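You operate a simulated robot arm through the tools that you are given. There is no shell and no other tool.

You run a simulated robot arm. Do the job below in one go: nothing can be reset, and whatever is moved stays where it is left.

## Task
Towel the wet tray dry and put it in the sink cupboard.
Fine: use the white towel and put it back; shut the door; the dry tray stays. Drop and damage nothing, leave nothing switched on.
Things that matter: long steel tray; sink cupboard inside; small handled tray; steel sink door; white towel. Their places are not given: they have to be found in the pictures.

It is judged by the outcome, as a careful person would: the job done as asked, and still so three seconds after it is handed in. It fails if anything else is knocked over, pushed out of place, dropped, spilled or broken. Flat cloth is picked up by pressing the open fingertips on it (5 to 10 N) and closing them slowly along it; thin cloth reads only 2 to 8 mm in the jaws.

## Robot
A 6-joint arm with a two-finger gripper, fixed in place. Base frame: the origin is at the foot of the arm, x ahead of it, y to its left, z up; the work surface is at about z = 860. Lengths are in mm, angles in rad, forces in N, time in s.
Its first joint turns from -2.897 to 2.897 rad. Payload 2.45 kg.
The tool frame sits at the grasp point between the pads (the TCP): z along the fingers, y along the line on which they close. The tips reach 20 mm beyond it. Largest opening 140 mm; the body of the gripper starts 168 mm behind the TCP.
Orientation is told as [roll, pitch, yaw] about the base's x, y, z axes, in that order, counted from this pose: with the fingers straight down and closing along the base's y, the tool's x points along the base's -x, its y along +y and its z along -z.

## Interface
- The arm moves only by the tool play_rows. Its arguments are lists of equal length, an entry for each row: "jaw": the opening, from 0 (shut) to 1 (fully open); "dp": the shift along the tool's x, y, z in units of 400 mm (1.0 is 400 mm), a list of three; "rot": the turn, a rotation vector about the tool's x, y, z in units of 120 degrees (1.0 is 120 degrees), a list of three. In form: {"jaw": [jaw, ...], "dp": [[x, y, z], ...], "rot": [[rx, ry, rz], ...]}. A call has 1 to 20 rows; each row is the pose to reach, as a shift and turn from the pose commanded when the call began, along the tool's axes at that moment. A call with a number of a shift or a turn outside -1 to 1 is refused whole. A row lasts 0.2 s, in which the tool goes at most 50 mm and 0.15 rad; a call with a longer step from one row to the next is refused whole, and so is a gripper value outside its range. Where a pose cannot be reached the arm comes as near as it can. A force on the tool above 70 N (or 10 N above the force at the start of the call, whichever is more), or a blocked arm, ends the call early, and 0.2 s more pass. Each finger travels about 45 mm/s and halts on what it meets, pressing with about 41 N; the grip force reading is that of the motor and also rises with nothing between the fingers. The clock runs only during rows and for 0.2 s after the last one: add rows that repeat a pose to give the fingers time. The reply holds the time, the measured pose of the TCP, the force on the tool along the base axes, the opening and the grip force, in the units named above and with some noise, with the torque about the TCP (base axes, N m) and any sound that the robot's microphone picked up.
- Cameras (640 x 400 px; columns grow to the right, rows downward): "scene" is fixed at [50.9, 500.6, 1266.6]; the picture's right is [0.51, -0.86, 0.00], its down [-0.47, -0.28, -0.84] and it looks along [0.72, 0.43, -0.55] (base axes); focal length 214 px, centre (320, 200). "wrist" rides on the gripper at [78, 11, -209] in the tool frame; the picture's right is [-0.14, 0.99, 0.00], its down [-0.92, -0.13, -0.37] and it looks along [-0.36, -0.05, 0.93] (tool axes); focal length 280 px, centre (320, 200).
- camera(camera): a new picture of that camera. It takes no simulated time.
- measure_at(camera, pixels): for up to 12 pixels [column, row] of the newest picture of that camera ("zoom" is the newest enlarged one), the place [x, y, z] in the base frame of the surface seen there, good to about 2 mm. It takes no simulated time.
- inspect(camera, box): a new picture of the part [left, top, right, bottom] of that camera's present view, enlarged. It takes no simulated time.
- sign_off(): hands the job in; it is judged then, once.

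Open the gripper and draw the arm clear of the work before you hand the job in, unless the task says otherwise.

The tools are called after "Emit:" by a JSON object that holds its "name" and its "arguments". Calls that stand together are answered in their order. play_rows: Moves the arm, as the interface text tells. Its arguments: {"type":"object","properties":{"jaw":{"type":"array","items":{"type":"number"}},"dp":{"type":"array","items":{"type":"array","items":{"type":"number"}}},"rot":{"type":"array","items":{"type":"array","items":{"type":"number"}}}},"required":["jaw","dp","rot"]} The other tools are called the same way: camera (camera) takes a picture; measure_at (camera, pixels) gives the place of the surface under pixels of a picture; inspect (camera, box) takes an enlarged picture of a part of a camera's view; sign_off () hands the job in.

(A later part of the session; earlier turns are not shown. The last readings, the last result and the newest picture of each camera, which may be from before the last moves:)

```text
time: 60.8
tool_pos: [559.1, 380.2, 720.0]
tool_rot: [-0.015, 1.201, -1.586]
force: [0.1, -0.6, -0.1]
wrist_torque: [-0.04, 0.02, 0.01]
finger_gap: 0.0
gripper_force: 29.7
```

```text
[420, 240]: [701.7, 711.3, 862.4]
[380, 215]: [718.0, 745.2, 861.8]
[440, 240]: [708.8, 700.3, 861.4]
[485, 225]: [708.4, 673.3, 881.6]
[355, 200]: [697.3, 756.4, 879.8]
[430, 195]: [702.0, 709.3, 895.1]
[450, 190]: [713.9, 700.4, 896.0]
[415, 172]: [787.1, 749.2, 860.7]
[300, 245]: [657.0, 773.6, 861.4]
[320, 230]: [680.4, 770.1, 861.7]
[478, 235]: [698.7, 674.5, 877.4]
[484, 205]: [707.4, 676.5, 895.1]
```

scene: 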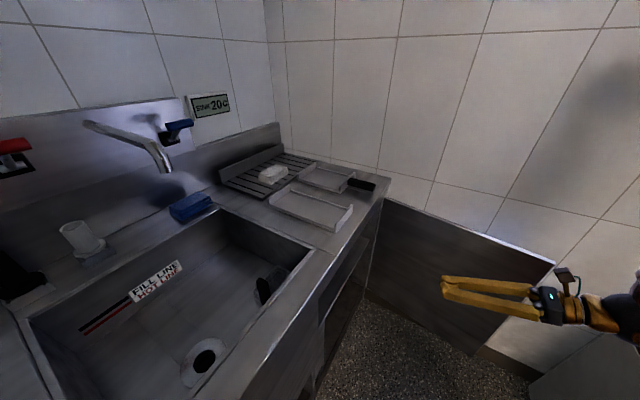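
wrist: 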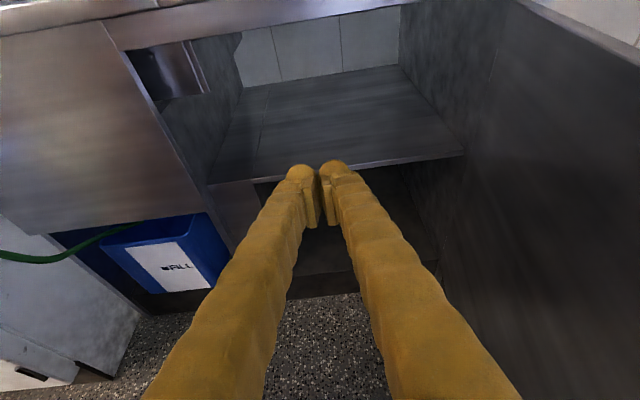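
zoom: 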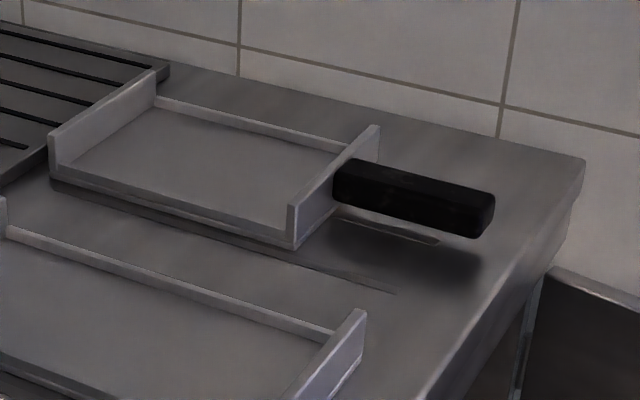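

Handle: x697–722, y674–768, z876–896, so its centre line is x≈709. I raise in front of the counter to z≈960 and then go to a pre-grasp point (709, 643, 943) with tilt 1.05 rad and jaws at 0.6.

Emit:
{"name": "play_rows", "arguments": {"jaw": [0, 0, 0.1, 0.2, 0.3, 0.4, 0.5, 0.6, 0.6, 0.6, 0.6, 0.6, 0.6], "dp": [[0.0963, 0.0165, -0.0282], [0.1927, 0.0331, -0.0563], [0.289, 0.0496, -0.0845], [0.3853, 0.0661, -0.1127], [0.4817, 0.0827, -0.1408], [0.578, 0.0992, -0.169], [0.6083, 0.1435, -0.0714], [0.6386, 0.1877, 0.0261], [0.6689, 0.232, 0.1237], [0.6991, 0.2762, 0.2213], [0.7294, 0.3205, 0.3188], [0.7597, 0.3647, 0.4164], [0.7597, 0.3647, 0.4164]], "rot": [[0, 0, 0], [0, 0, 0], [0, 0, 0], [0, 0, 0], [0, 0, 0], [0, 0, 0], [0, -0.0119, -0.0006], [0, -0.0239, -0.0012], [0, -0.0358, -0.0018], [-0.001, -0.0477, -0.0024], [-0.001, -0.0597, -0.003], [-0.001, -0.0716, -0.0036], [-0.001, -0.0716, -0.0036]]}}

Emit:
{"name": "camera", "arguments": {"camera": "wrist"}}

Emit:
{"name": "inspect", "arguments": {"camera": "scene", "box": [280, 120, 480, 245]}}

```text
time: 63.6
tool_pos: [706.0, 645.7, 941.9]
tool_rot: [0.005, 1.05, -1.565]
force: [0.7, 0.3, -0.3]
wrist_torque: [0.02, 0.03, 0.02]
finger_gap: 83.8
gripper_force: 0.1
```

```text
taken
```

wrist: 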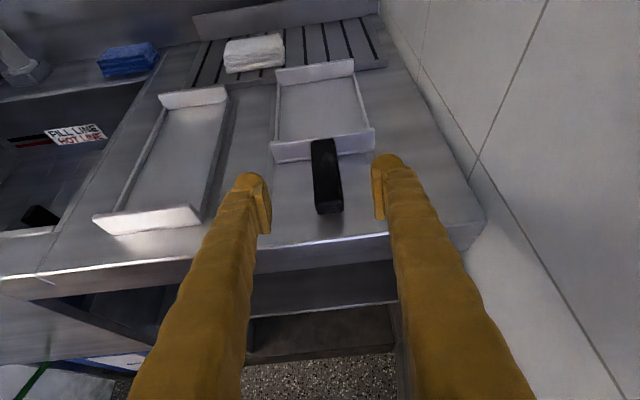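

```text
3.20 times, centred on (380, 182) of scene
```

zoom: 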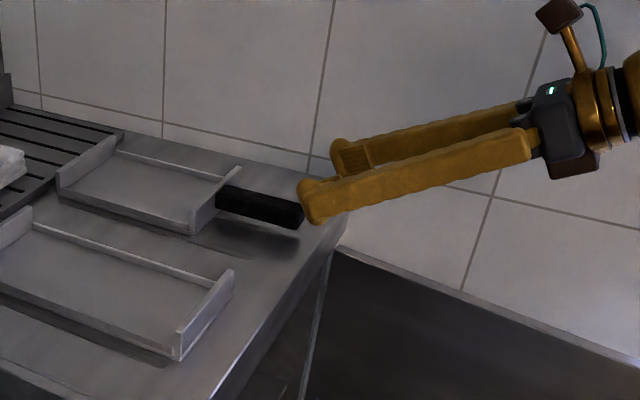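

Handle at (325,175) lies between the fingers (wrist view). I advance 98 mm along the tool axis to the grasp point (709, 731, 893).

Emit:
{"name": "play_rows", "arguments": {"jaw": [0.6, 0.6, 0.6, 0.6, 0.6], "dp": [[0, 0.003, 0.0615], [0, 0.006, 0.1229], [0, 0.0088, 0.1844], [0, 0.0088, 0.2458], [0, 0.0088, 0.2458]], "rot": [[0, 0, 0], [0, 0, 0], [0, 0, 0], [0, 0, 0], [0, 0, 0]]}}

Emit:
{"name": "camera", "arguments": {"camera": "wrist"}}

Emit:
{"name": "inspect", "arguments": {"camera": "scene", "box": [310, 130, 430, 205]}}

```text
time: 64.8
tool_pos: [709.5, 729.2, 893.0]
tool_rot: [0.004, 1.048, -1.565]
force: [-0.2, -0.2, -0.7]
wrist_torque: [-0.01, 0.01, 0.0]
finger_gap: 83.9
gripper_force: 0.0
```

```text
taken
```

wrist: 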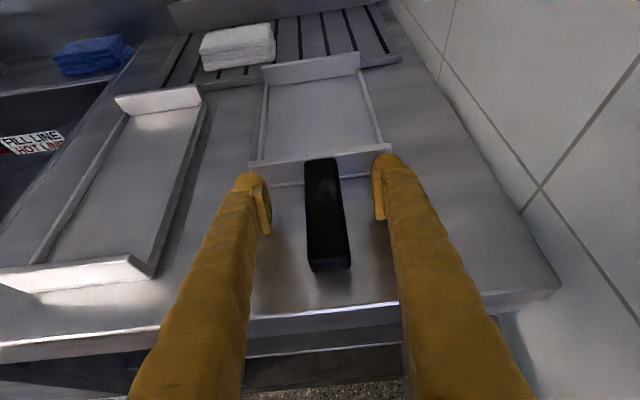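

```text
5.33 times, centred on (370, 168) of scene
```

zoom: 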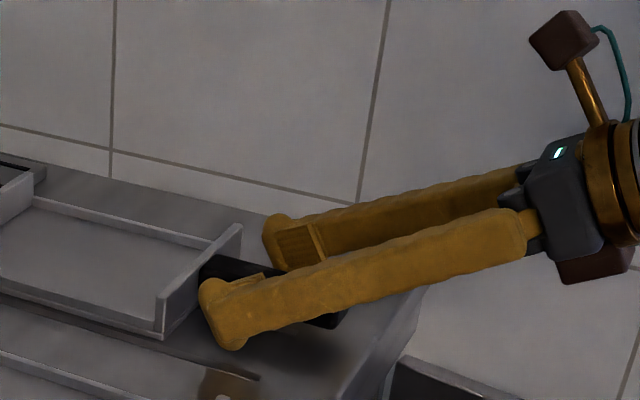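

The handle is between the pads, tips just short of the tray wall. I close slowly.

Emit:
{"name": "play_rows", "arguments": {"jaw": [0.5, 0.4, 0.3, 0.22, 0.16, 0.1, 0.1, 0.1], "dp": [[0, 0, 0], [0, 0, 0], [0, 0, 0], [0, 0, 0], [0, 0, 0], [0, 0, 0], [0, 0, 0], [0, 0, 0]], "rot": [[0, 0, 0], [0, 0, 0], [0, 0, 0], [0, 0, 0], [0, 0, 0], [0, 0, 0], [0, 0, 0], [0, 0, 0]]}}

Emit:
{"name": "camera", "arguments": {"camera": "wrist"}}

```text
time: 66.6
tool_pos: [709.0, 730.1, 892.5]
tool_rot: [0.005, 1.047, -1.565]
force: [0.6, 1.7, 0.0]
wrist_torque: [0.07, 0.2, -0.11]
finger_gap: 28.7
gripper_force: 41.0
```

```text
taken
```

wrist: 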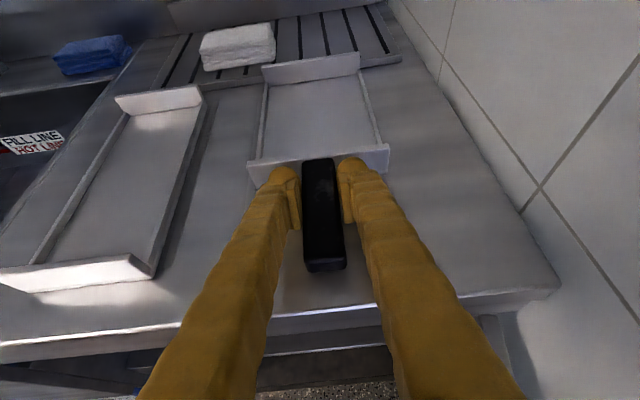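

Gripped at 28.7 mm, 41 N. I lift 20 mm slowly and check whether the tray stays level.

Emit:
{"name": "play_rows", "arguments": {"jaw": [0.1, 0.1, 0.1, 0.1, 0.1, 0.1], "dp": [[0.0108, 0, -0.0062], [0.0217, 0, -0.0125], [0.0325, 0, -0.0187], [0.0434, 0, -0.0249], [0.0434, 0, -0.0249], [0.0434, 0, -0.0249]], "rot": [[0, 0, 0], [0, 0, 0], [0, 0, 0], [0, 0, 0], [0, 0, 0], [0, 0, 0]]}}

Emit:
{"name": "camera", "arguments": {"camera": "wrist"}}

Emit:
{"name": "inspect", "arguments": {"camera": "scene", "box": [290, 130, 430, 217]}}

```text
time: 68.0
tool_pos: [710.8, 730.5, 911.7]
tool_rot: [0.005, 1.048, -1.566]
force: [0.4, 0.7, -2.8]
wrist_torque: [-0.2, 0.02, -0.05]
finger_gap: 28.9
gripper_force: 41.2
```

```text
taken
```

wrist: 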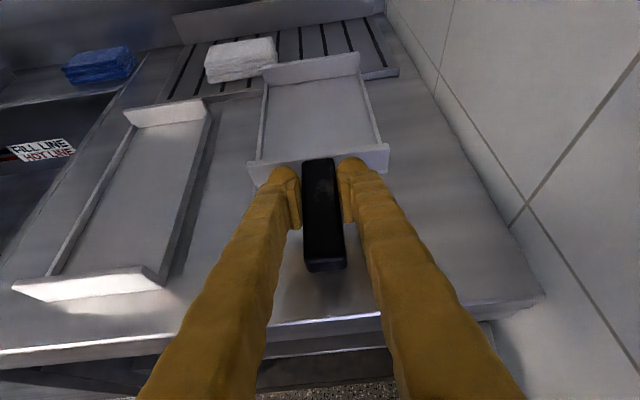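

```text
4.57 times, centred on (360, 174) of scene
```

zoom: 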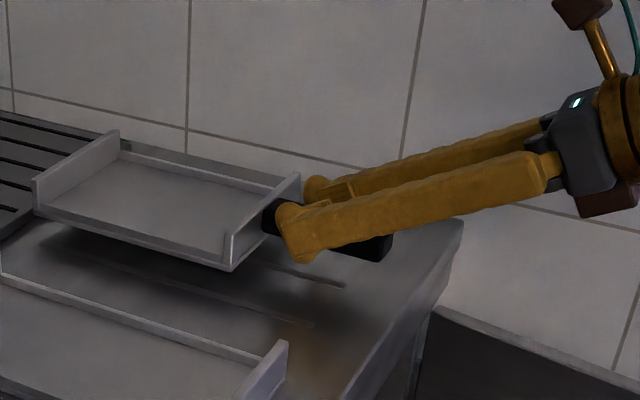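

The tray is lifted level and held firmly (about 0.28 kg). I raise another 50 mm and draw it back out over the counter edge to about (560, 380, 962).

Emit:
{"name": "play_rows", "arguments": {"jaw": [0.1, 0.1, 0.1, 0.1, 0.1, 0.1, 0.1, 0.1, 0.1, 0.1, 0.1, 0.1, 0.1, 0.1], "dp": [[0.0542, 0, -0.0311], [0.1084, 0, -0.0622], [0.0689, -0.0346, -0.131], [0.0295, -0.0691, -0.1999], [-0.01, -0.1037, -0.2687], [-0.0495, -0.1382, -0.3375], [-0.089, -0.1728, -0.4064], [-0.1284, -0.2073, -0.4752], [-0.1679, -0.2419, -0.544], [-0.2074, -0.2764, -0.6129], [-0.2468, -0.311, -0.6817], [-0.2863, -0.3455, -0.7505], [-0.3258, -0.38, -0.8193], [-0.3258, -0.38, -0.8193]], "rot": [[0, 0, 0], [0, 0, 0], [0, 0, 0], [0, 0, 0], [0, 0, 0], [0, 0, 0], [0, 0, 0], [0, 0, 0], [0, 0, 0], [0, 0, 0], [0, 0, 0], [0, 0, 0], [0, 0, 0], [0, 0, 0]]}}

Emit:
{"name": "camera", "arguments": {"camera": "scene"}}

Emit:
{"name": "camera", "arguments": {"camera": "wrist"}}

```text
time: 71.0
tool_pos: [558.2, 382.3, 961.2]
tool_rot: [0.006, 1.049, -1.566]
force: [0.7, 0.1, -3.2]
wrist_torque: [-0.23, -0.02, -0.04]
finger_gap: 28.8
gripper_force: 40.3
```

```text
taken
```

scene: 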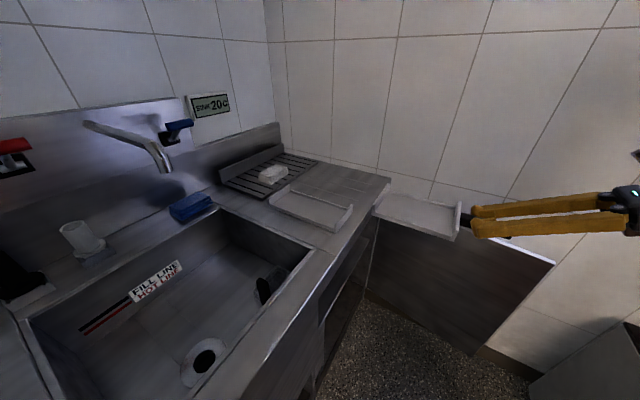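

```text
taken
```

wrist: 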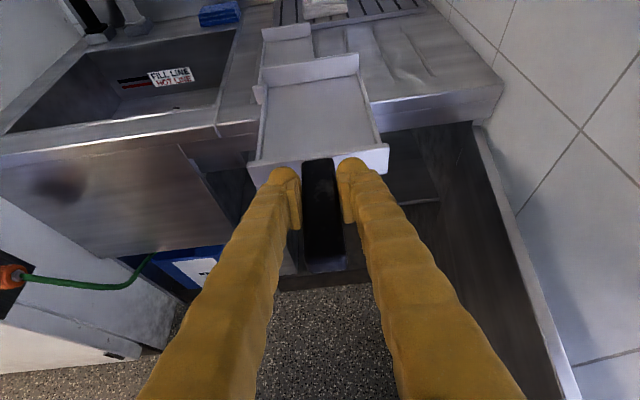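

The tray is held clear in front of the counter. I check where its far edge is before descending.

Emit:
{"name": "measure_at", "arguments": {"camera": "wrist", "pixels": [[355, 62], [265, 75], [260, 165], [385, 150], [310, 120], [325, 230], [400, 110], [240, 130], [290, 90], [350, 85], [490, 100], [430, 150]]}}

```text
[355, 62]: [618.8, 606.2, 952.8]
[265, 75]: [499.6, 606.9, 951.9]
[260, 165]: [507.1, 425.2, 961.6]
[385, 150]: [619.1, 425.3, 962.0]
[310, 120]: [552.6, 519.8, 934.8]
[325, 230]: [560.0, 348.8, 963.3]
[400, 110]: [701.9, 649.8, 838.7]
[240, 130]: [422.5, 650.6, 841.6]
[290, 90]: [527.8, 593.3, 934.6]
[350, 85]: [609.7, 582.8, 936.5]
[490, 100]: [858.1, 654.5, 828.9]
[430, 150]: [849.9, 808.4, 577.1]
```

The tray is pitched down about 3° at its far end (952 vs 962). I correct it by tilting the tool up 0.05 rad while lowering straight down to TCP z≈575 in front of the opening.

Emit:
{"name": "play_rows", "arguments": {"jaw": [0.1, 0.1, 0.1, 0.1, 0.1, 0.1, 0.1, 0.1, 0.1, 0.1, 0.1, 0.1, 0.1], "dp": [[-0.0698, 0, 0.04], [-0.1395, 0.001, 0.08], [-0.2093, 0.001, 0.12], [-0.279, 0.002, 0.16], [-0.3488, 0.002, 0.2], [-0.4185, 0.003, 0.24], [-0.4883, 0.003, 0.28], [-0.558, 0.004, 0.32], [-0.6278, 0.004, 0.36], [-0.6975, 0.005, 0.4], [-0.7673, 0.005, 0.44], [-0.837, 0.005, 0.4802], [-0.837, 0.005, 0.4802]], "rot": [[0, 0.008, 0], [0, 0.016, 0], [0, 0.0248, 0], [0, 0.0248, 0], [0, 0.0248, 0], [0, 0.0248, 0], [0, 0.0248, 0], [0, 0.0248, 0], [0, 0.0248, 0], [0, 0.0248, 0], [0, 0.0248, 0], [0, 0.0248, 0], [0, 0.0248, 0]]}}

Emit:
{"name": "camera", "arguments": {"camera": "wrist"}}

Emit:
{"name": "camera", "arguments": {"camera": "scene"}}

```text
time: 73.8
tool_pos: [562.7, 380.1, 573.6]
tool_rot: [0.005, 1.1, -1.563]
force: [0.8, 0.8, -3.3]
wrist_torque: [-0.23, 0.03, 0.03]
finger_gap: 28.8
gripper_force: 40.9
```

```text
taken
```

wrist: 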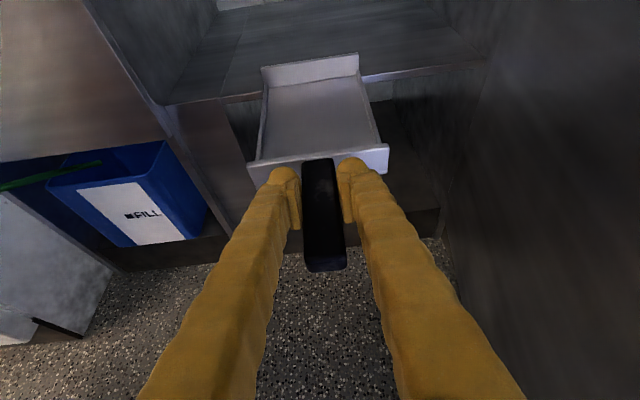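

```text
taken
```

scene: 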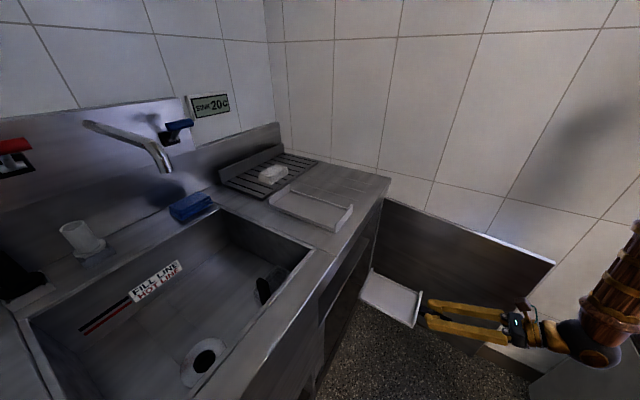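

The tray is in front of the shelf opening. I measure its level and the shelf edge for clearance before sliding in.

Emit:
{"name": "measure_at", "arguments": {"camera": "wrist", "pixels": [[355, 62], [266, 77], [260, 170], [385, 155], [310, 120], [380, 75], [220, 98], [165, 102], [470, 62], [290, 100], [345, 90], [300, 60]]}}

Emit:
{"name": "inspect", "arguments": {"camera": "scene", "box": [310, 220, 470, 340]}}

```text
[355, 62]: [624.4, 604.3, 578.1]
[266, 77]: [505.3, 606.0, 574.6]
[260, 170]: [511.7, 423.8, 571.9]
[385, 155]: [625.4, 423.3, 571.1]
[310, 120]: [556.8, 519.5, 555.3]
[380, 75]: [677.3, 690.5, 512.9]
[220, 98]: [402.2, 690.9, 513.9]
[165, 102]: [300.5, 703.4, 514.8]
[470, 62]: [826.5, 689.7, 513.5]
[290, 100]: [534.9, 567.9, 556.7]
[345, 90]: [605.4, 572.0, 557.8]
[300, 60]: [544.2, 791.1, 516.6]
```

```text
3.33 times, centred on (390, 280) of scene
```

zoom: 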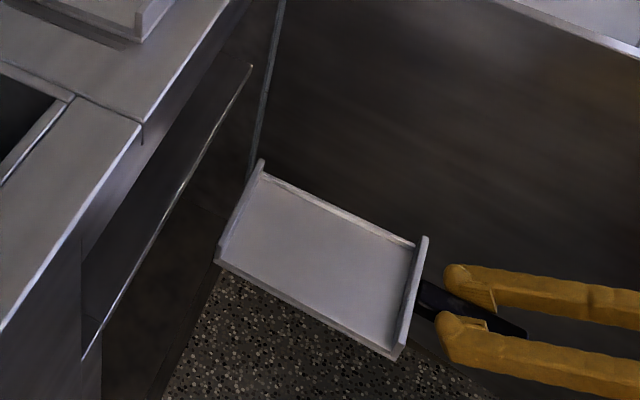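

Level within ~1.5°, tray bottom at z≈549 vs shelf 516. I slide it in along +y, first 200 mm.

Emit:
{"name": "play_rows", "arguments": {"jaw": [0.1, 0.1, 0.1, 0.1, 0.1, 0.1, 0.1], "dp": [[0.0378, 0.0007, 0.0743], [0.0756, 0.0013, 0.1485], [0.1134, 0.002, 0.2228], [0.1512, 0.0026, 0.2971], [0.189, 0.0033, 0.3713], [0.2268, 0.0039, 0.4456], [0.2268, 0.0039, 0.4456]], "rot": [[0, 0, 0], [0, 0, 0], [0, 0, 0], [0, 0, 0], [0, 0, 0], [0, 0, 0], [0, 0, 0]]}}

Emit:
{"name": "camera", "arguments": {"camera": "wrist"}}

Emit:
{"name": "camera", "arguments": {"camera": "scene"}}

```text
time: 75.4
tool_pos: [563.7, 580.0, 576.5]
tool_rot: [0.006, 1.1, -1.564]
force: [0.4, -1.0, -3.0]
wrist_torque: [-0.23, 0.04, -0.02]
finger_gap: 28.8
gripper_force: 41.2
```

```text
taken
```

wrist: 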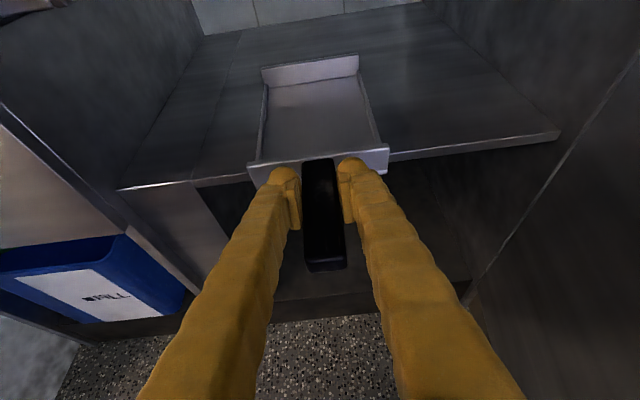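

```text
taken
```

scene: 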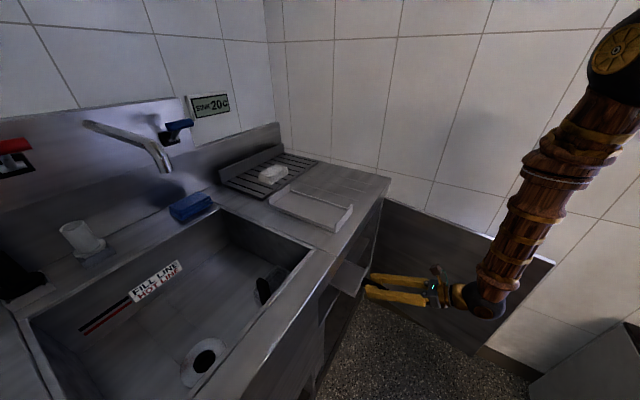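

The tray is over the shelf with clear sides. I slide in the remaining 190 mm.

Emit:
{"name": "play_rows", "arguments": {"jaw": [0.1, 0.1, 0.1, 0.1, 0.1, 0.1, 0.1, 0.1], "dp": [[0.0308, 0.0005, 0.0605], [0.0616, 0.001, 0.1209], [0.0924, 0.0016, 0.1814], [0.1231, 0.0021, 0.2419], [0.1539, 0.0026, 0.3024], [0.1847, 0.0032, 0.3628], [0.2155, 0.0037, 0.4233], [0.2155, 0.0037, 0.4233]], "rot": [[0, 0, 0], [0, 0, 0], [0, 0, 0], [0, 0, 0], [0, 0, 0], [0, 0, 0], [0, 0, 0], [0, 0, 0]]}}

Emit:
{"name": "camera", "arguments": {"camera": "wrist"}}

Emit:
{"name": "camera", "arguments": {"camera": "scene"}}

```text
time: 77.2
tool_pos: [563.5, 772.0, 577.0]
tool_rot: [0.003, 1.1, -1.566]
force: [-0.1, 0.6, -2.7]
wrist_torque: [-0.23, 0.01, -0.01]
finger_gap: 28.8
gripper_force: 41.4
```

```text
taken
```

wrist: 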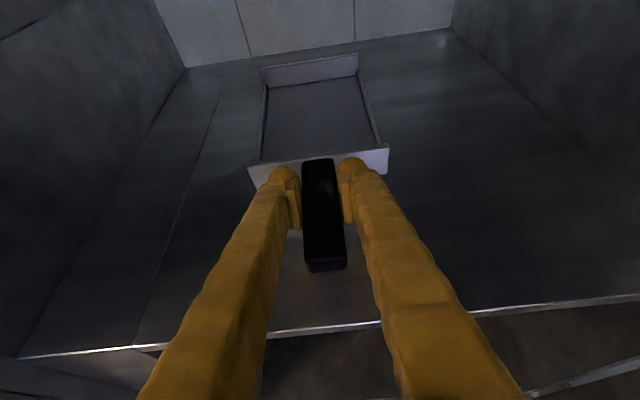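

```text
taken
```

scene: 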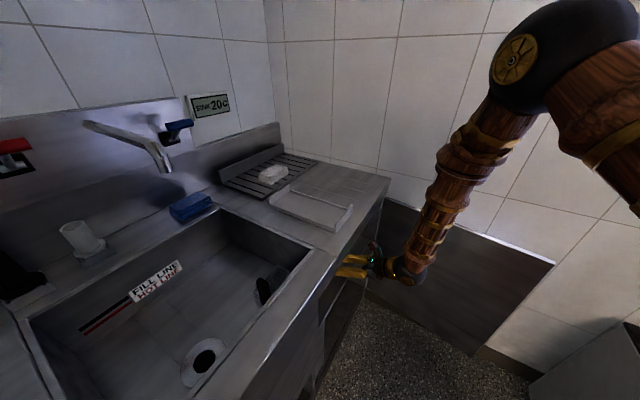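

The tray is fully inside over the shelf. I check its level again, then lower.

Emit:
{"name": "measure_at", "arguments": {"camera": "wrist", "pixels": [[352, 60], [268, 77], [262, 175], [380, 158], [310, 125], [345, 100], [325, 260], [322, 180], [230, 200], [430, 150], [290, 330], [280, 110]]}}

```text
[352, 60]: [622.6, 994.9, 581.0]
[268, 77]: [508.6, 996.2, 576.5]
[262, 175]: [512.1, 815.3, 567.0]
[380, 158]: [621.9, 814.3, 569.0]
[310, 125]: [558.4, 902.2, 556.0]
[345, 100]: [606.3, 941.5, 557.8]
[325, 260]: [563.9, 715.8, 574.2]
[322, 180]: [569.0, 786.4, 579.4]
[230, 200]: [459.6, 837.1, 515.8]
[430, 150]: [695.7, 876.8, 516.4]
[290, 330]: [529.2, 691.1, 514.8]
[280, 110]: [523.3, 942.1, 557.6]
```

Pitched up about 2°. I level it (-0.035 rad) while lowering 24 mm.

Emit:
{"name": "play_rows", "arguments": {"jaw": [0.1, 0.1, 0.1, 0.1, 0.1], "dp": [[-0.0134, 0, 0.0068], [-0.0268, 0, 0.0136], [-0.0401, 0, 0.0204], [-0.0535, 0, 0.0272], [-0.0535, 0, 0.0272]], "rot": [[0, -0.0042, 0], [0, -0.0084, 0], [0, -0.0125, 0], [0, -0.0167, 0], [0, -0.0167, 0]]}}

Emit:
{"name": "camera", "arguments": {"camera": "wrist"}}

```text
time: 78.4
tool_pos: [564.8, 771.3, 552.5]
tool_rot: [0.003, 1.064, -1.565]
force: [0.3, 0.4, -3.1]
wrist_torque: [-0.22, -0.01, 0.01]
finger_gap: 28.8
gripper_force: 41.5
```

```text
taken
```

wrist: 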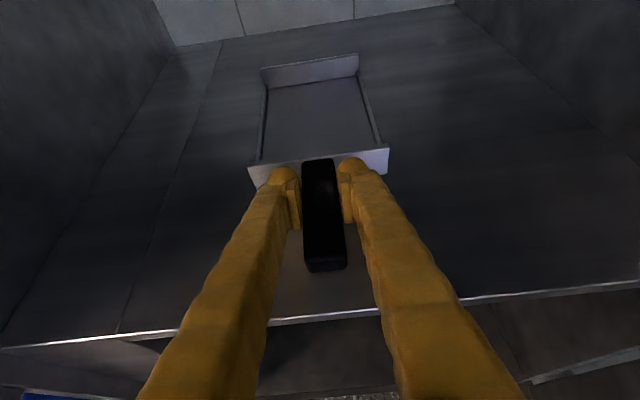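

Still free (-3 N weight). I lower another 4 mm gently to feel for the shelf.

Emit:
{"name": "play_rows", "arguments": {"jaw": [0.1, 0.1, 0.1, 0.1, 0.1], "dp": [[-0.0022, 0, 0.0012], [-0.0044, 0, 0.0024], [-0.0066, 0, 0.0036], [-0.0087, 0, 0.0049], [-0.0087, 0, 0.0049]], "rot": [[0, 0, 0], [0, 0, 0], [0, 0, 0], [0, 0, 0], [0, 0, 0]]}}

```text
time: 79.6
tool_pos: [564.9, 770.8, 549.8]
tool_rot: [0.005, 1.066, -1.567]
force: [-0.7, -0.2, -2.4]
wrist_torque: [-0.27, 0.0, 0.0]
finger_gap: 28.5
gripper_force: 41.2
```

Not yet touching clearly. I lower 2.5 mm more.

Emit:
{"name": "play_rows", "arguments": {"jaw": [0.1, 0.1, 0.1, 0.1], "dp": [[-0.0018, 0, 0.001], [-0.0036, 0, 0.002], [-0.0055, 0, 0.003], [-0.0055, 0, 0.003]], "rot": [[0, 0, 0], [0, 0, 0], [0, 0, 0], [0, 0, 0]]}}

Emit:
{"name": "measure_at", "arguments": {"camera": "wrist", "pixels": [[352, 60], [268, 77], [262, 175], [380, 158], [310, 125], [345, 100], [325, 260], [322, 180]]}}

```text
time: 80.6
tool_pos: [565.5, 771.3, 547.3]
tool_rot: [0.008, 1.066, -1.564]
force: [2.1, 1.5, 16.1]
wrist_torque: [0.61, 0.1, -0.12]
finger_gap: 28.7
gripper_force: 40.9
```

```text
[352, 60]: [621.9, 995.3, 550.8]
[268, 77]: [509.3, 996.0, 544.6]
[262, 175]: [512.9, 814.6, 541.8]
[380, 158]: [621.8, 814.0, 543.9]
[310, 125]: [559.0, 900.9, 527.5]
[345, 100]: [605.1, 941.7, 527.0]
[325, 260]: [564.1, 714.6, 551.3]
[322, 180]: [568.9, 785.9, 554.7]
```

Contact (16 N). I ease up 1 mm, then open the jaws gently to about 63 mm.

Emit:
{"name": "play_rows", "arguments": {"jaw": [0.1, 0.16, 0.21, 0.26, 0.32, 0.38, 0.45, 0.45, 0.45], "dp": [[0.0022, 0, -0.0012], [0.0022, 0, -0.0012], [0.0022, 0, -0.0012], [0.0022, 0, -0.0012], [0.0022, 0, -0.0012], [0.0022, 0, -0.0012], [0.0022, 0, -0.0012], [0.0022, 0, -0.0012], [0.0022, 0, -0.0012]], "rot": [[0, 0, 0], [0, 0, 0], [0, 0, 0], [0, 0, 0], [0, 0, 0], [0, 0, 0], [0, 0, 0], [0, 0, 0], [0, 0, 0]]}}

Emit:
{"name": "camera", "arguments": {"camera": "wrist"}}

```text
time: 82.6
tool_pos: [563.4, 770.5, 547.3]
tool_rot: [0.006, 1.065, -1.566]
force: [-0.3, -0.3, -0.1]
wrist_torque: [0.01, 0.01, 0.0]
finger_gap: 63.0
gripper_force: 0.3
```

```text
taken
```

wrist: 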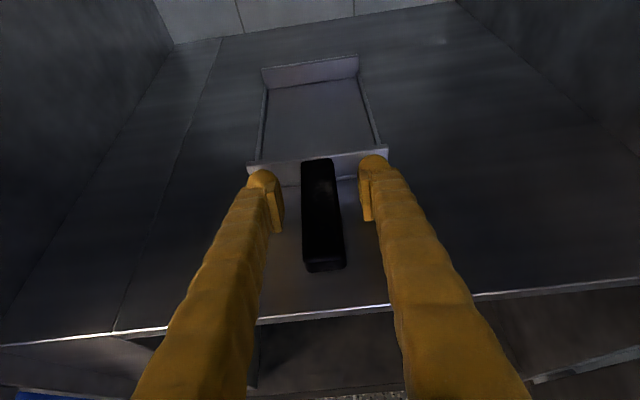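

The tray sits on the shelf, free of the fingers. I withdraw 240 mm along the tool axis out of the cupboard.

Emit:
{"name": "play_rows", "arguments": {"jaw": [0.45, 0.45, 0.45, 0.45, 0.45, 0.45, 0.45, 0.45], "dp": [[0, 0, -0.05], [0, 0, -0.125], [0, 0, -0.22], [0, 0, -0.32], [0, 0, -0.42], [0, 0, -0.52], [0, 0, -0.6], [0, 0, -0.6]], "rot": [[0, 0, 0], [0, 0, 0], [0, 0, 0], [0, 0, 0], [0, 0, 0], [0, 0, 0], [0, 0, 0], [0, 0, 0]]}}

Emit:
{"name": "camera", "arguments": {"camera": "wrist"}}

Emit:
{"name": "camera", "arguments": {"camera": "scene"}}

```text
time: 84.4
tool_pos: [563.0, 560.9, 664.0]
tool_rot: [0.006, 1.065, -1.566]
force: [0.0, -0.2, 0.2]
wrist_torque: [0.0, 0.0, 0.0]
finger_gap: 62.9
gripper_force: 0.3
```

```text
taken
```

wrist: 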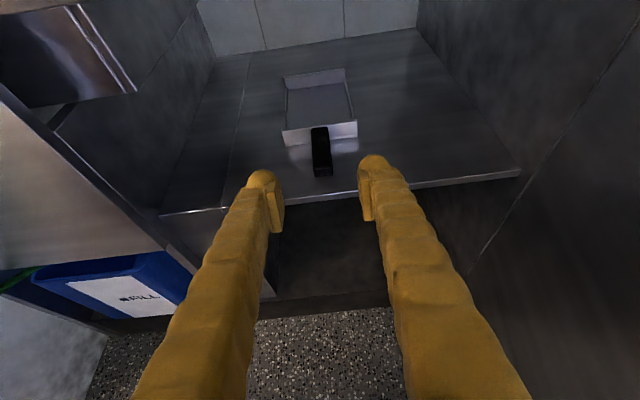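

```text
taken
```

scene: 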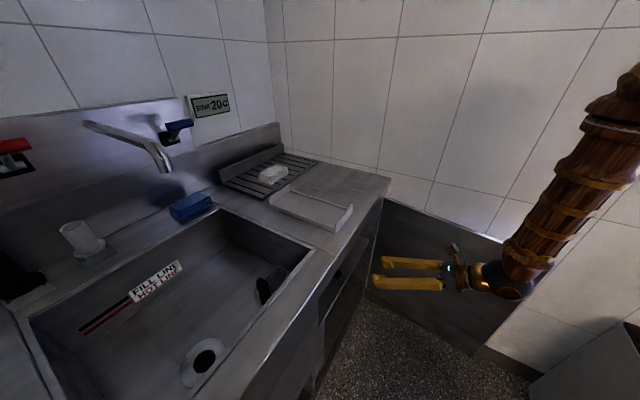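

The tray rests on the shelf, the handle's front end behind the shelf edge. I measure it for the record, and the door's free edge position.

Emit:
{"name": "measure_at", "arguments": {"camera": "wrist", "pixels": [[322, 170], [320, 130], [285, 140], [355, 128], [345, 72], [287, 80], [315, 105], [330, 198], [518, 172]]}}

Emit:
{"name": "measure_at", "arguments": {"camera": "scene", "pixels": [[553, 263], [500, 241], [440, 218], [480, 300], [430, 270], [400, 208]]}}

```text
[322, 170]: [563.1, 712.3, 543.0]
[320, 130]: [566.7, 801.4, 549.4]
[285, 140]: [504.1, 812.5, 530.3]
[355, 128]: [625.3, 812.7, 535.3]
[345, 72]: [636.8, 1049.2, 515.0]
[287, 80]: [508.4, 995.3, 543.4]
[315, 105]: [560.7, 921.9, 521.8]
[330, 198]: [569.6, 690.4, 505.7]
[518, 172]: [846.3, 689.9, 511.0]
```

```text
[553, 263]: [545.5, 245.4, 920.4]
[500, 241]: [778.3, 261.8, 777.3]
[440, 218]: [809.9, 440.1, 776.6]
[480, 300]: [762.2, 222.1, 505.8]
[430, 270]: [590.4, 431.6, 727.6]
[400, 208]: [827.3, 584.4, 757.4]
```

Tray: handle front end at y≈712, bottom on the shelf (z 516). The door is ~80° open. Before planning the closing sweep I check the grey object at the scene's lower right corner and the door edge.

Emit:
{"name": "measure_at", "arguments": {"camera": "scene", "pixels": [[590, 375], [560, 378], [620, 345], [632, 335], [600, 395], [560, 330], [600, 310], [530, 375], [580, 300], [560, 280]]}}

Emit:
{"name": "inspect", "arguments": {"camera": "scene", "box": [440, 200, 640, 400]}}

```text
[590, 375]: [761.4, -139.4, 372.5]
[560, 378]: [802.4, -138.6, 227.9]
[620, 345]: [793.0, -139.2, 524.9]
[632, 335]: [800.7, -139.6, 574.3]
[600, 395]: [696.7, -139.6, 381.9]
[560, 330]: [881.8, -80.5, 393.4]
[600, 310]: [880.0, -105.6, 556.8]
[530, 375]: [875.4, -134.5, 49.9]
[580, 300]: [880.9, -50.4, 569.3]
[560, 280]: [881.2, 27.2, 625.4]
```

```text
2.00 times, centred on (540, 300) of scene
```

zoom: 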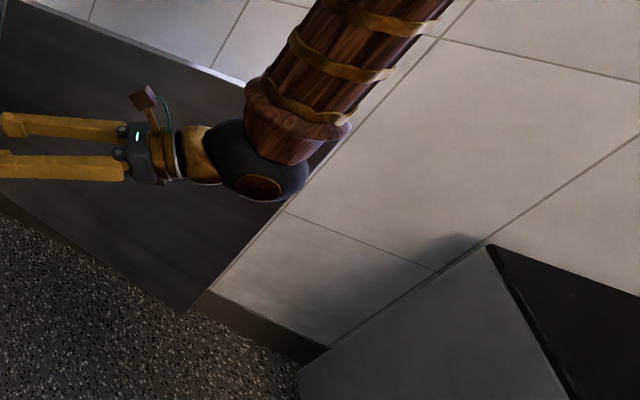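

A grey cabinet stands at y<-139 up to z≈600, so I stay away from it. I plan to straddle the door's top edge from above with the tool pointing down. First I retreat and rise to about (600, 400, 955) while turning the tool downward.

Emit:
{"name": "play_rows", "arguments": {"jaw": [0.45, 0.45, 0.45, 0.5, 0.55, 0.57, 0.57, 0.57, 0.57], "dp": [[0.055, 0.0123, -0.0876], [0.1101, 0.0245, -0.1753], [0.1651, 0.0368, -0.2629], [0.2202, 0.049, -0.3506], [0.2752, 0.0613, -0.4382], [0.3302, 0.0735, -0.5258], [0.3853, 0.0858, -0.6135], [0.4403, 0.098, -0.7011], [0.4403, 0.098, -0.7011]], "rot": [[0, -0.0636, 0], [0, -0.1271, 0], [0, -0.1907, 0], [0, -0.2543, 0], [0, -0.3178, 0], [0, -0.3814, 0], [0, -0.4449, 0], [0, -0.5085, 0], [0, -0.5085, 0]]}}

Emit:
{"name": "camera", "arguments": {"camera": "scene"}}

```text
time: 86.4
tool_pos: [604.3, 402.1, 953.5]
tool_rot: [0.004, -0.002, -1.57]
force: [-0.6, -0.4, 0.2]
wrist_torque: [0.0, 0.02, 0.01]
finger_gap: 79.8
gripper_force: 0.1
```

```text
taken
```

scene: 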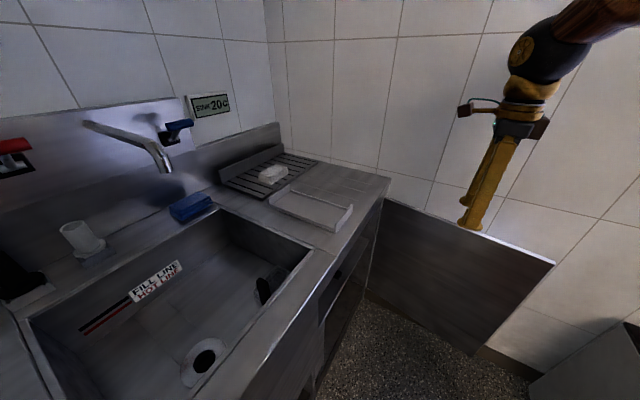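

Now the door's top edge is visible from (385,200) to (553,264). I measure it to place the fingers.

Emit:
{"name": "inspect", "arguments": {"camera": "scene", "box": [490, 225, 570, 275]}}

Emit:
{"name": "measure_at", "arguments": {"camera": "scene", "pixels": [[551, 265], [552, 263], [530, 255], [515, 247], [500, 241], [440, 218], [420, 210], [520, 265], [480, 250], [540, 275]]}}

```text
8.00 times, centred on (530, 250) of scene
```

zoom: 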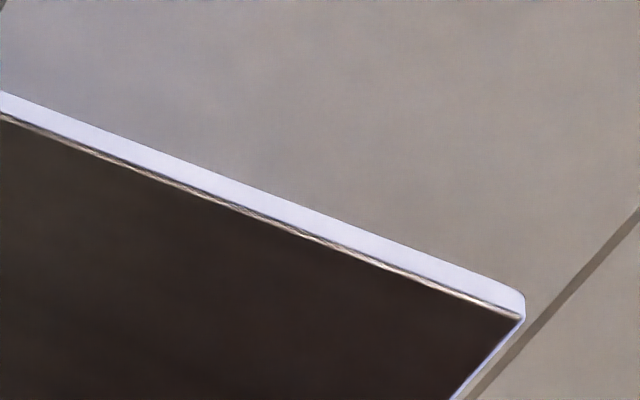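

```text
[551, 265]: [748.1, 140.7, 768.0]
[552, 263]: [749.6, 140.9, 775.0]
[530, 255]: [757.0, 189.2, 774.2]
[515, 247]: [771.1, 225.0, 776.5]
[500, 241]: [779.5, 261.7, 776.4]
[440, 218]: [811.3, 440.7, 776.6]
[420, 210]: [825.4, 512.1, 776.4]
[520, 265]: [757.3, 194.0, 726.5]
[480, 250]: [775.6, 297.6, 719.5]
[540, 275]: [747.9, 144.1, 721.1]
```

Emit:
{"name": "measure_at", "arguments": {"camera": "zoom", "pixels": [[515, 310], [518, 290], [400, 262], [405, 245], [300, 228], [310, 208], [100, 145], [110, 125]]}}

```text
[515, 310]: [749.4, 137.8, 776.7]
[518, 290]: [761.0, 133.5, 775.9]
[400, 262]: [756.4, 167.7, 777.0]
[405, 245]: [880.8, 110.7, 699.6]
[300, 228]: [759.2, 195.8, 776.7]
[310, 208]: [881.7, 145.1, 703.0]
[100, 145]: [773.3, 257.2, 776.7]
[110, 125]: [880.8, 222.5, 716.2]
```

The door at y≈193 spans x757–777. I turn the tool 30° more, move over (767, 193) and lower to z≈735 with 80 mm opening, straddling the door's top edge.

Emit:
{"name": "play_rows", "arguments": {"jaw": [0.57, 0.57, 0.57, 0.57, 0.57, 0.57, 0.57, 0.57], "dp": [[-0.0746, 0.0582, 0], [-0.1493, 0.1164, 0], [-0.2239, 0.1746, 0], [-0.2986, 0.2329, 0], [-0.3732, 0.2911, 0], [-0.4479, 0.3493, 0], [-0.5225, 0.4075, 0], [-0.5225, 0.4075, 0]], "rot": [[0, 0, 0.0357], [0, 0, 0.0714], [0, 0, 0.1071], [0, 0, 0.1429], [0, 0, 0.1786], [0, 0, 0.2143], [0, 0, 0.25], [0, 0, 0.25]]}}

Emit:
{"name": "camera", "arguments": {"camera": "wrist"}}

Emit:
{"name": "camera", "arguments": {"camera": "scene"}}

```text
time: 88.2
tool_pos: [769.2, 192.1, 955.0]
tool_rot: [0.0, 0.001, -2.095]
force: [0.1, -0.4, 1.0]
wrist_torque: [-0.03, 0.02, 0.02]
finger_gap: 79.8
gripper_force: 0.0
```

```text
taken
```

wrist: 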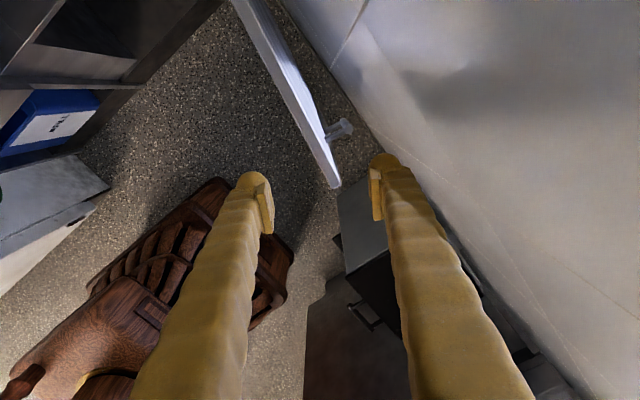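

```text
taken
```

scene: 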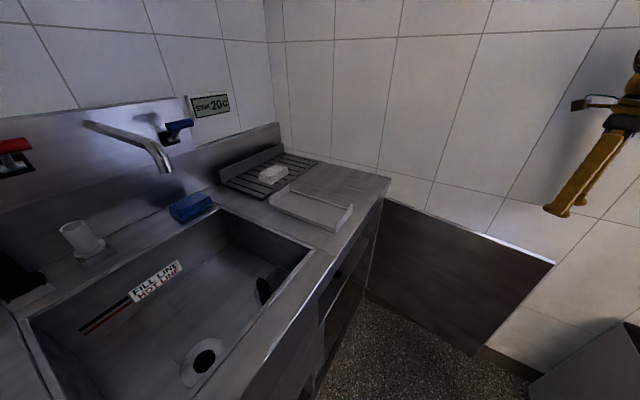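

The door's free end appears between the fingertips (wrist view (335,185)). I lower straight down to z≈735.

Emit:
{"name": "play_rows", "arguments": {"jaw": [0.57, 0.57, 0.57, 0.57, 0.57, 0.57, 0.57, 0.57], "dp": [[0, 0, 0.09], [0, 0, 0.18], [0, 0, 0.27], [0, 0, 0.36], [0, 0, 0.43], [0, 0, 0.49], [0, 0, 0.55], [0, 0, 0.55]], "rot": [[0, 0, 0], [0, 0, 0], [0, 0, 0], [0, 0, 0], [0, 0, 0], [0, 0, 0], [0, 0, 0], [0, 0, 0]]}}

Emit:
{"name": "camera", "arguments": {"camera": "wrist"}}

Emit:
{"name": "inspect", "arguments": {"camera": "scene", "box": [480, 160, 640, 290]}}

```text
time: 90.0
tool_pos: [766.9, 191.4, 732.2]
tool_rot: [0.002, 0.002, -2.091]
force: [-0.2, -0.5, 0.8]
wrist_torque: [0.0, 0.01, -0.01]
finger_gap: 80.0
gripper_force: 0.0
```

```text
taken
```

wrist: 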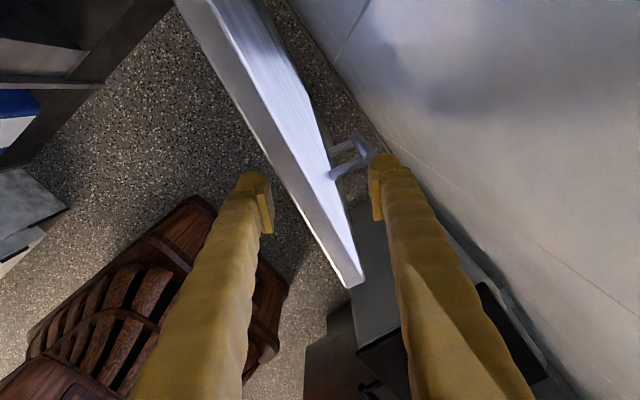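

```text
3.08 times, centred on (560, 225) of scene
```

zoom: 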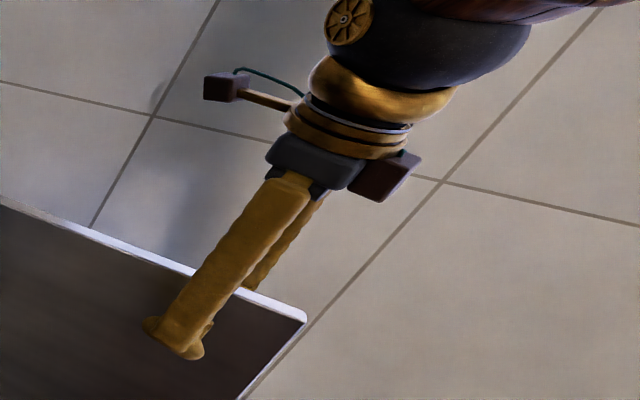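

The fingers straddle the door's top edge. I sweep along the closing arc (outer finger pushing), first down to about 52°.

Emit:
{"name": "play_rows", "arguments": {"jaw": [0.57, 0.57, 0.57, 0.57, 0.57, 0.57, 0.57, 0.57, 0.57, 0.57, 0.57, 0.57], "dp": [[-0.0184, -0.054, 0], [-0.0328, -0.1043, 0], [-0.0451, -0.1552, 0], [-0.0551, -0.2062, 0], [-0.0632, -0.2578, 0], [-0.0688, -0.3097, 0], [-0.0719, -0.3618, 0], [-0.0731, -0.4139, 0], [-0.072, -0.4662, 0], [-0.0685, -0.5183, 0], [-0.0626, -0.5702, 0], [-0.0626, -0.5702, 0]], "rot": [[0, 0, 0], [0, 0, 0], [0, 0, 0], [0, 0, 0], [0, 0, 0], [0, 0, 0], [0, 0, 0], [0, 0, 0], [0, 0, 0], [0, 0, 0], [0, 0, 0], [0, 0, 0]]}}

Emit:
{"name": "camera", "arguments": {"camera": "scene"}}

Emit:
{"name": "camera", "arguments": {"camera": "wrist"}}

```text
time: 92.6
tool_pos: [557.0, 285.0, 732.3]
tool_rot: [0.0, 0.002, -2.095]
force: [0.8, 0.1, 0.4]
wrist_torque: [0.03, 0.03, 0.01]
finger_gap: 80.0
gripper_force: 0.0
```

```text
taken
```

scene: 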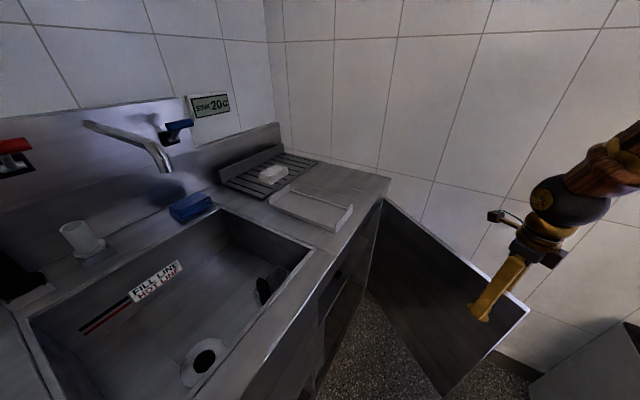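

```text
taken
```

wrist: 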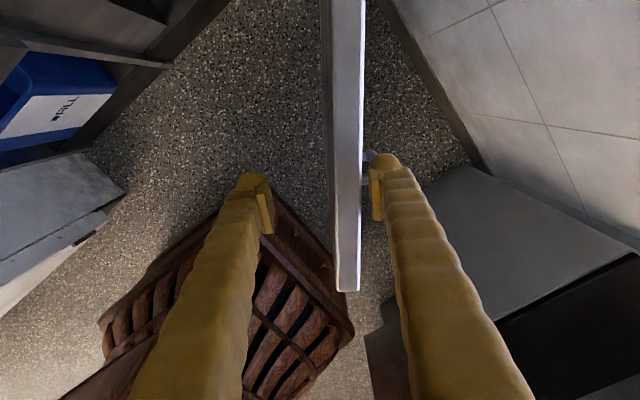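

The door follows smoothly. I continue the sweep to about 25–28°.

Emit:
{"name": "play_rows", "arguments": {"jaw": [0.57, 0.57, 0.57, 0.57, 0.57, 0.57, 0.57, 0.57, 0.57, 0.57, 0.57, 0.57], "dp": [[0.0078, -0.0495, 0], [0.0178, -0.1006, 0], [0.0303, -0.1511, 0], [0.0447, -0.201, 0], [0.0616, -0.2503, 0], [0.0803, -0.2989, 0], [0.1013, -0.3466, 0], [0.1243, -0.3931, 0], [0.1494, -0.4387, 0], [0.1765, -0.4833, 0], [0.2053, -0.5264, 0], [0.2053, -0.5264, 0]], "rot": [[0, 0, 0], [0, 0, 0], [0, 0, 0], [0, 0, 0], [0, 0, 0], [0, 0, 0], [0, 0, 0], [0, 0, 0], [0, 0, 0], [0, 0, 0], [0, 0, 0], [0, 0, 0]]}}

Emit:
{"name": "camera", "arguments": {"camera": "scene"}}

Emit:
{"name": "camera", "arguments": {"camera": "wrist"}}

```text
time: 95.2
tool_pos: [415.4, 460.7, 731.7]
tool_rot: [0.001, 0.001, -2.094]
force: [-0.7, -0.2, -0.2]
wrist_torque: [-0.02, 0.01, 0.01]
finger_gap: 79.8
gripper_force: 0.0
```

```text
taken
```

scene: 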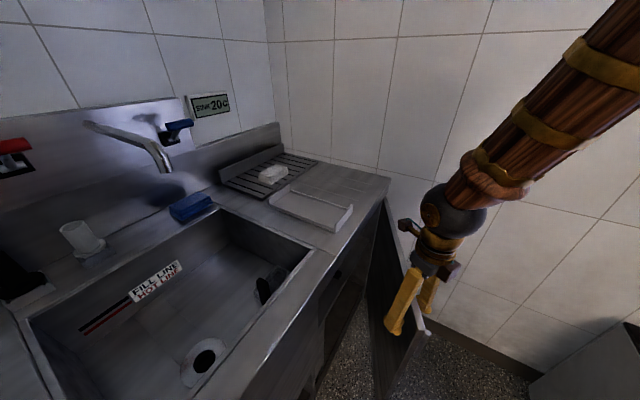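

```text
taken
```

wrist: 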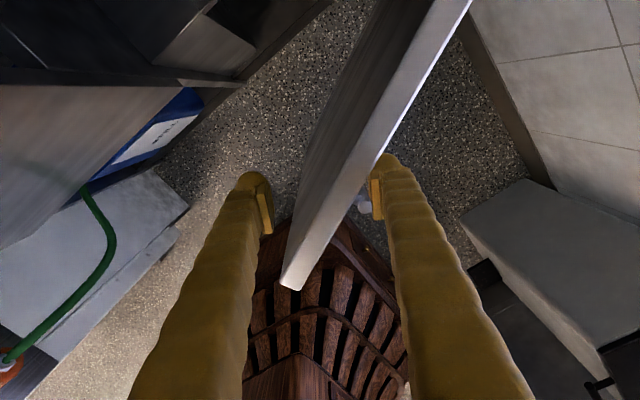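

Clear so far. I continue the sweep to about 10–12°, still leaving the inner finger clear of the cabinet front.

Emit:
{"name": "play_rows", "arguments": {"jaw": [0.57, 0.57, 0.57, 0.57, 0.57, 0.57, 0.57, 0.57], "dp": [[0.0156, -0.0216, 0], [0.0313, -0.0432, 0], [0.0642, -0.0838, 0], [0.0985, -0.123, 0], [0.1345, -0.1606, 0], [0.172, -0.1966, 0], [0.2114, -0.2309, 0], [0.2114, -0.2309, 0]], "rot": [[0, 0, 0], [0, 0, 0], [0, 0, 0], [0, 0, 0], [0, 0, 0], [0, 0, 0], [0, 0, 0], [0, 0, 0]]}}

Emit:
{"name": "camera", "arguments": {"camera": "scene"}}

Emit:
{"name": "camera", "arguments": {"camera": "wrist"}}

```text
time: 97.0
tool_pos: [384.5, 573.8, 730.8]
tool_rot: [-0.03, 0.004, -2.081]
force: [0.1, -0.2, 0.3]
wrist_torque: [-0.02, 0.01, 0.02]
finger_gap: 80.0
gripper_force: 0.0
out of reach, approached as far as the arm can: row 5, 6, 7, 8
```

```text
taken
```

scene: 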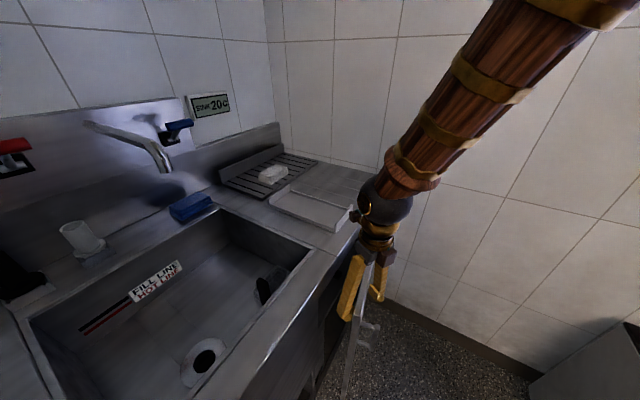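

```text
taken
```

wrist: 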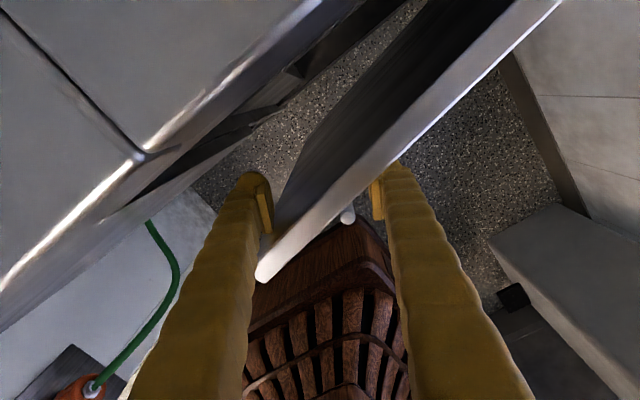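

The arm reached a joint limit at (384, 574); the door is at about 13°. I lift the fingers straight up clear of the door.

Emit:
{"name": "play_rows", "arguments": {"jaw": [0.57, 0.57, 0.57, 0.57, 0.57, 0.57, 0.57], "dp": [[0, 0, -0.04], [0, 0, -0.12], [0, 0, -0.22], [0, 0, -0.32], [0, 0, -0.42], [0, 0, -0.5, 0], [0, 0, -0.5]], "rot": [[0, 0, 0], [0, 0, 0], [0, 0, 0], [0, 0, 0], [0, 0, 0], [0, 0, 0], [0, 0, 0]]}}

Emit:
{"name": "camera", "arguments": {"camera": "scene"}}

```text
refused: a shift or a turn must be a list of 3 entries
```

```text
taken
```

scene: 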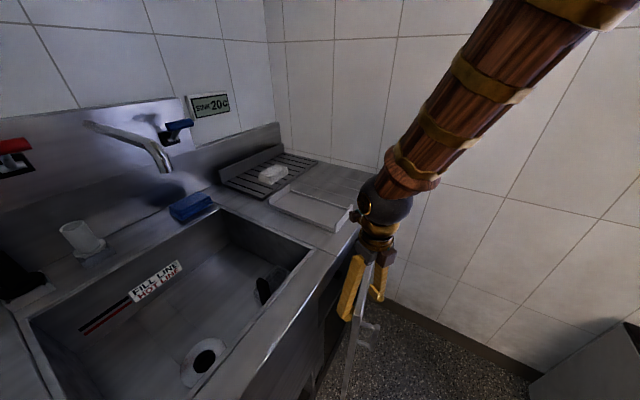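

The call was refused because one row had a stray fourth number; nothing moved. I repeat the straight lift correctly.

Emit:
{"name": "play_rows", "arguments": {"jaw": [0.57, 0.57, 0.57, 0.57, 0.57, 0.57, 0.57], "dp": [[0, 0, -0.04], [0, 0, -0.12], [0, 0, -0.22], [0, 0, -0.32], [0, 0, -0.42], [0, 0, -0.5], [0, 0, -0.5]], "rot": [[0, 0, 0], [0, 0, 0], [0, 0, 0], [0, 0, 0], [0, 0, 0], [0, 0, 0], [0, 0, 0]]}}

Emit:
{"name": "camera", "arguments": {"camera": "scene"}}

Emit:
{"name": "camera", "arguments": {"camera": "wrist"}}

```text
time: 98.6
tool_pos: [397.0, 565.4, 931.0]
tool_rot: [-0.029, 0.005, -2.073]
force: [0.6, -0.1, -1.0]
wrist_torque: [0.02, 0.01, -0.02]
finger_gap: 79.9
gripper_force: 0.0
out of reach, approached as far as the arm can: row 1, 2, 3, 4, 5, 6, 7
```

```text
taken
```

scene: 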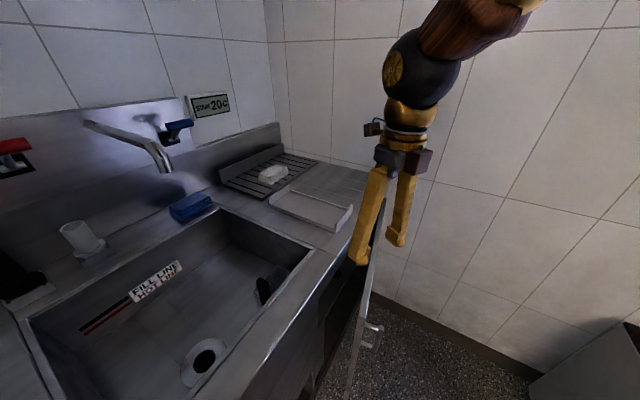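

```text
taken
```

wrist: 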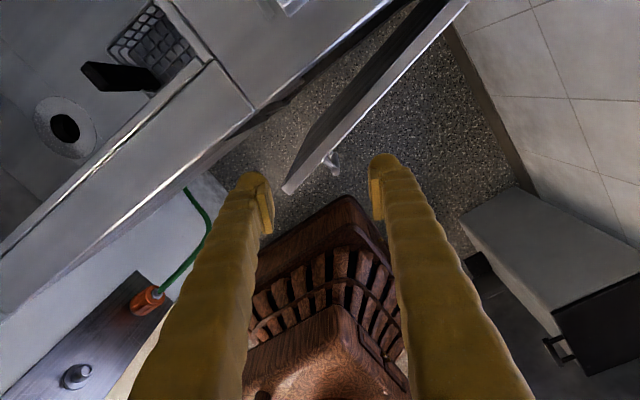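

Clear of the door. I measure the door's top edge to get its present angle.

Emit:
{"name": "measure_at", "arguments": {"camera": "wrist", "pixels": [[289, 189], [300, 177], [350, 125], [400, 72], [440, 30], [333, 160], [325, 165], [285, 192]]}}

Emit:
{"name": "inspect", "arguments": {"camera": "scene", "box": [300, 190, 430, 400]}}

```text
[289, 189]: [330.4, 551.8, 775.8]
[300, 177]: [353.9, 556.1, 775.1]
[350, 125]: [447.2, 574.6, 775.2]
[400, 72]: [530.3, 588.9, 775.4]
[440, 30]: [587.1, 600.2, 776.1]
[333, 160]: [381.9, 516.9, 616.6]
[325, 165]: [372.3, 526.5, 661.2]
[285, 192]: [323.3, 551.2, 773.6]
```

```text
1.90 times, centred on (365, 295) of scene
```

zoom: 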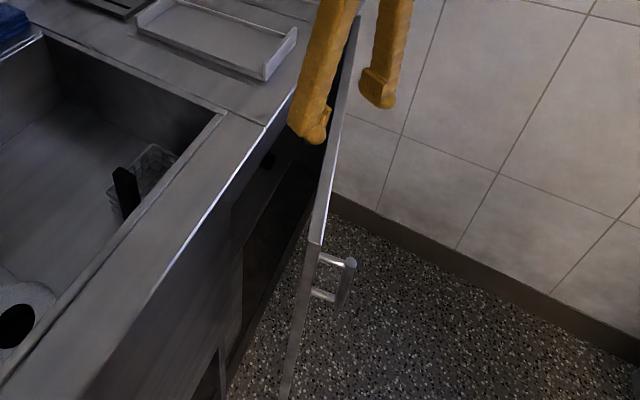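

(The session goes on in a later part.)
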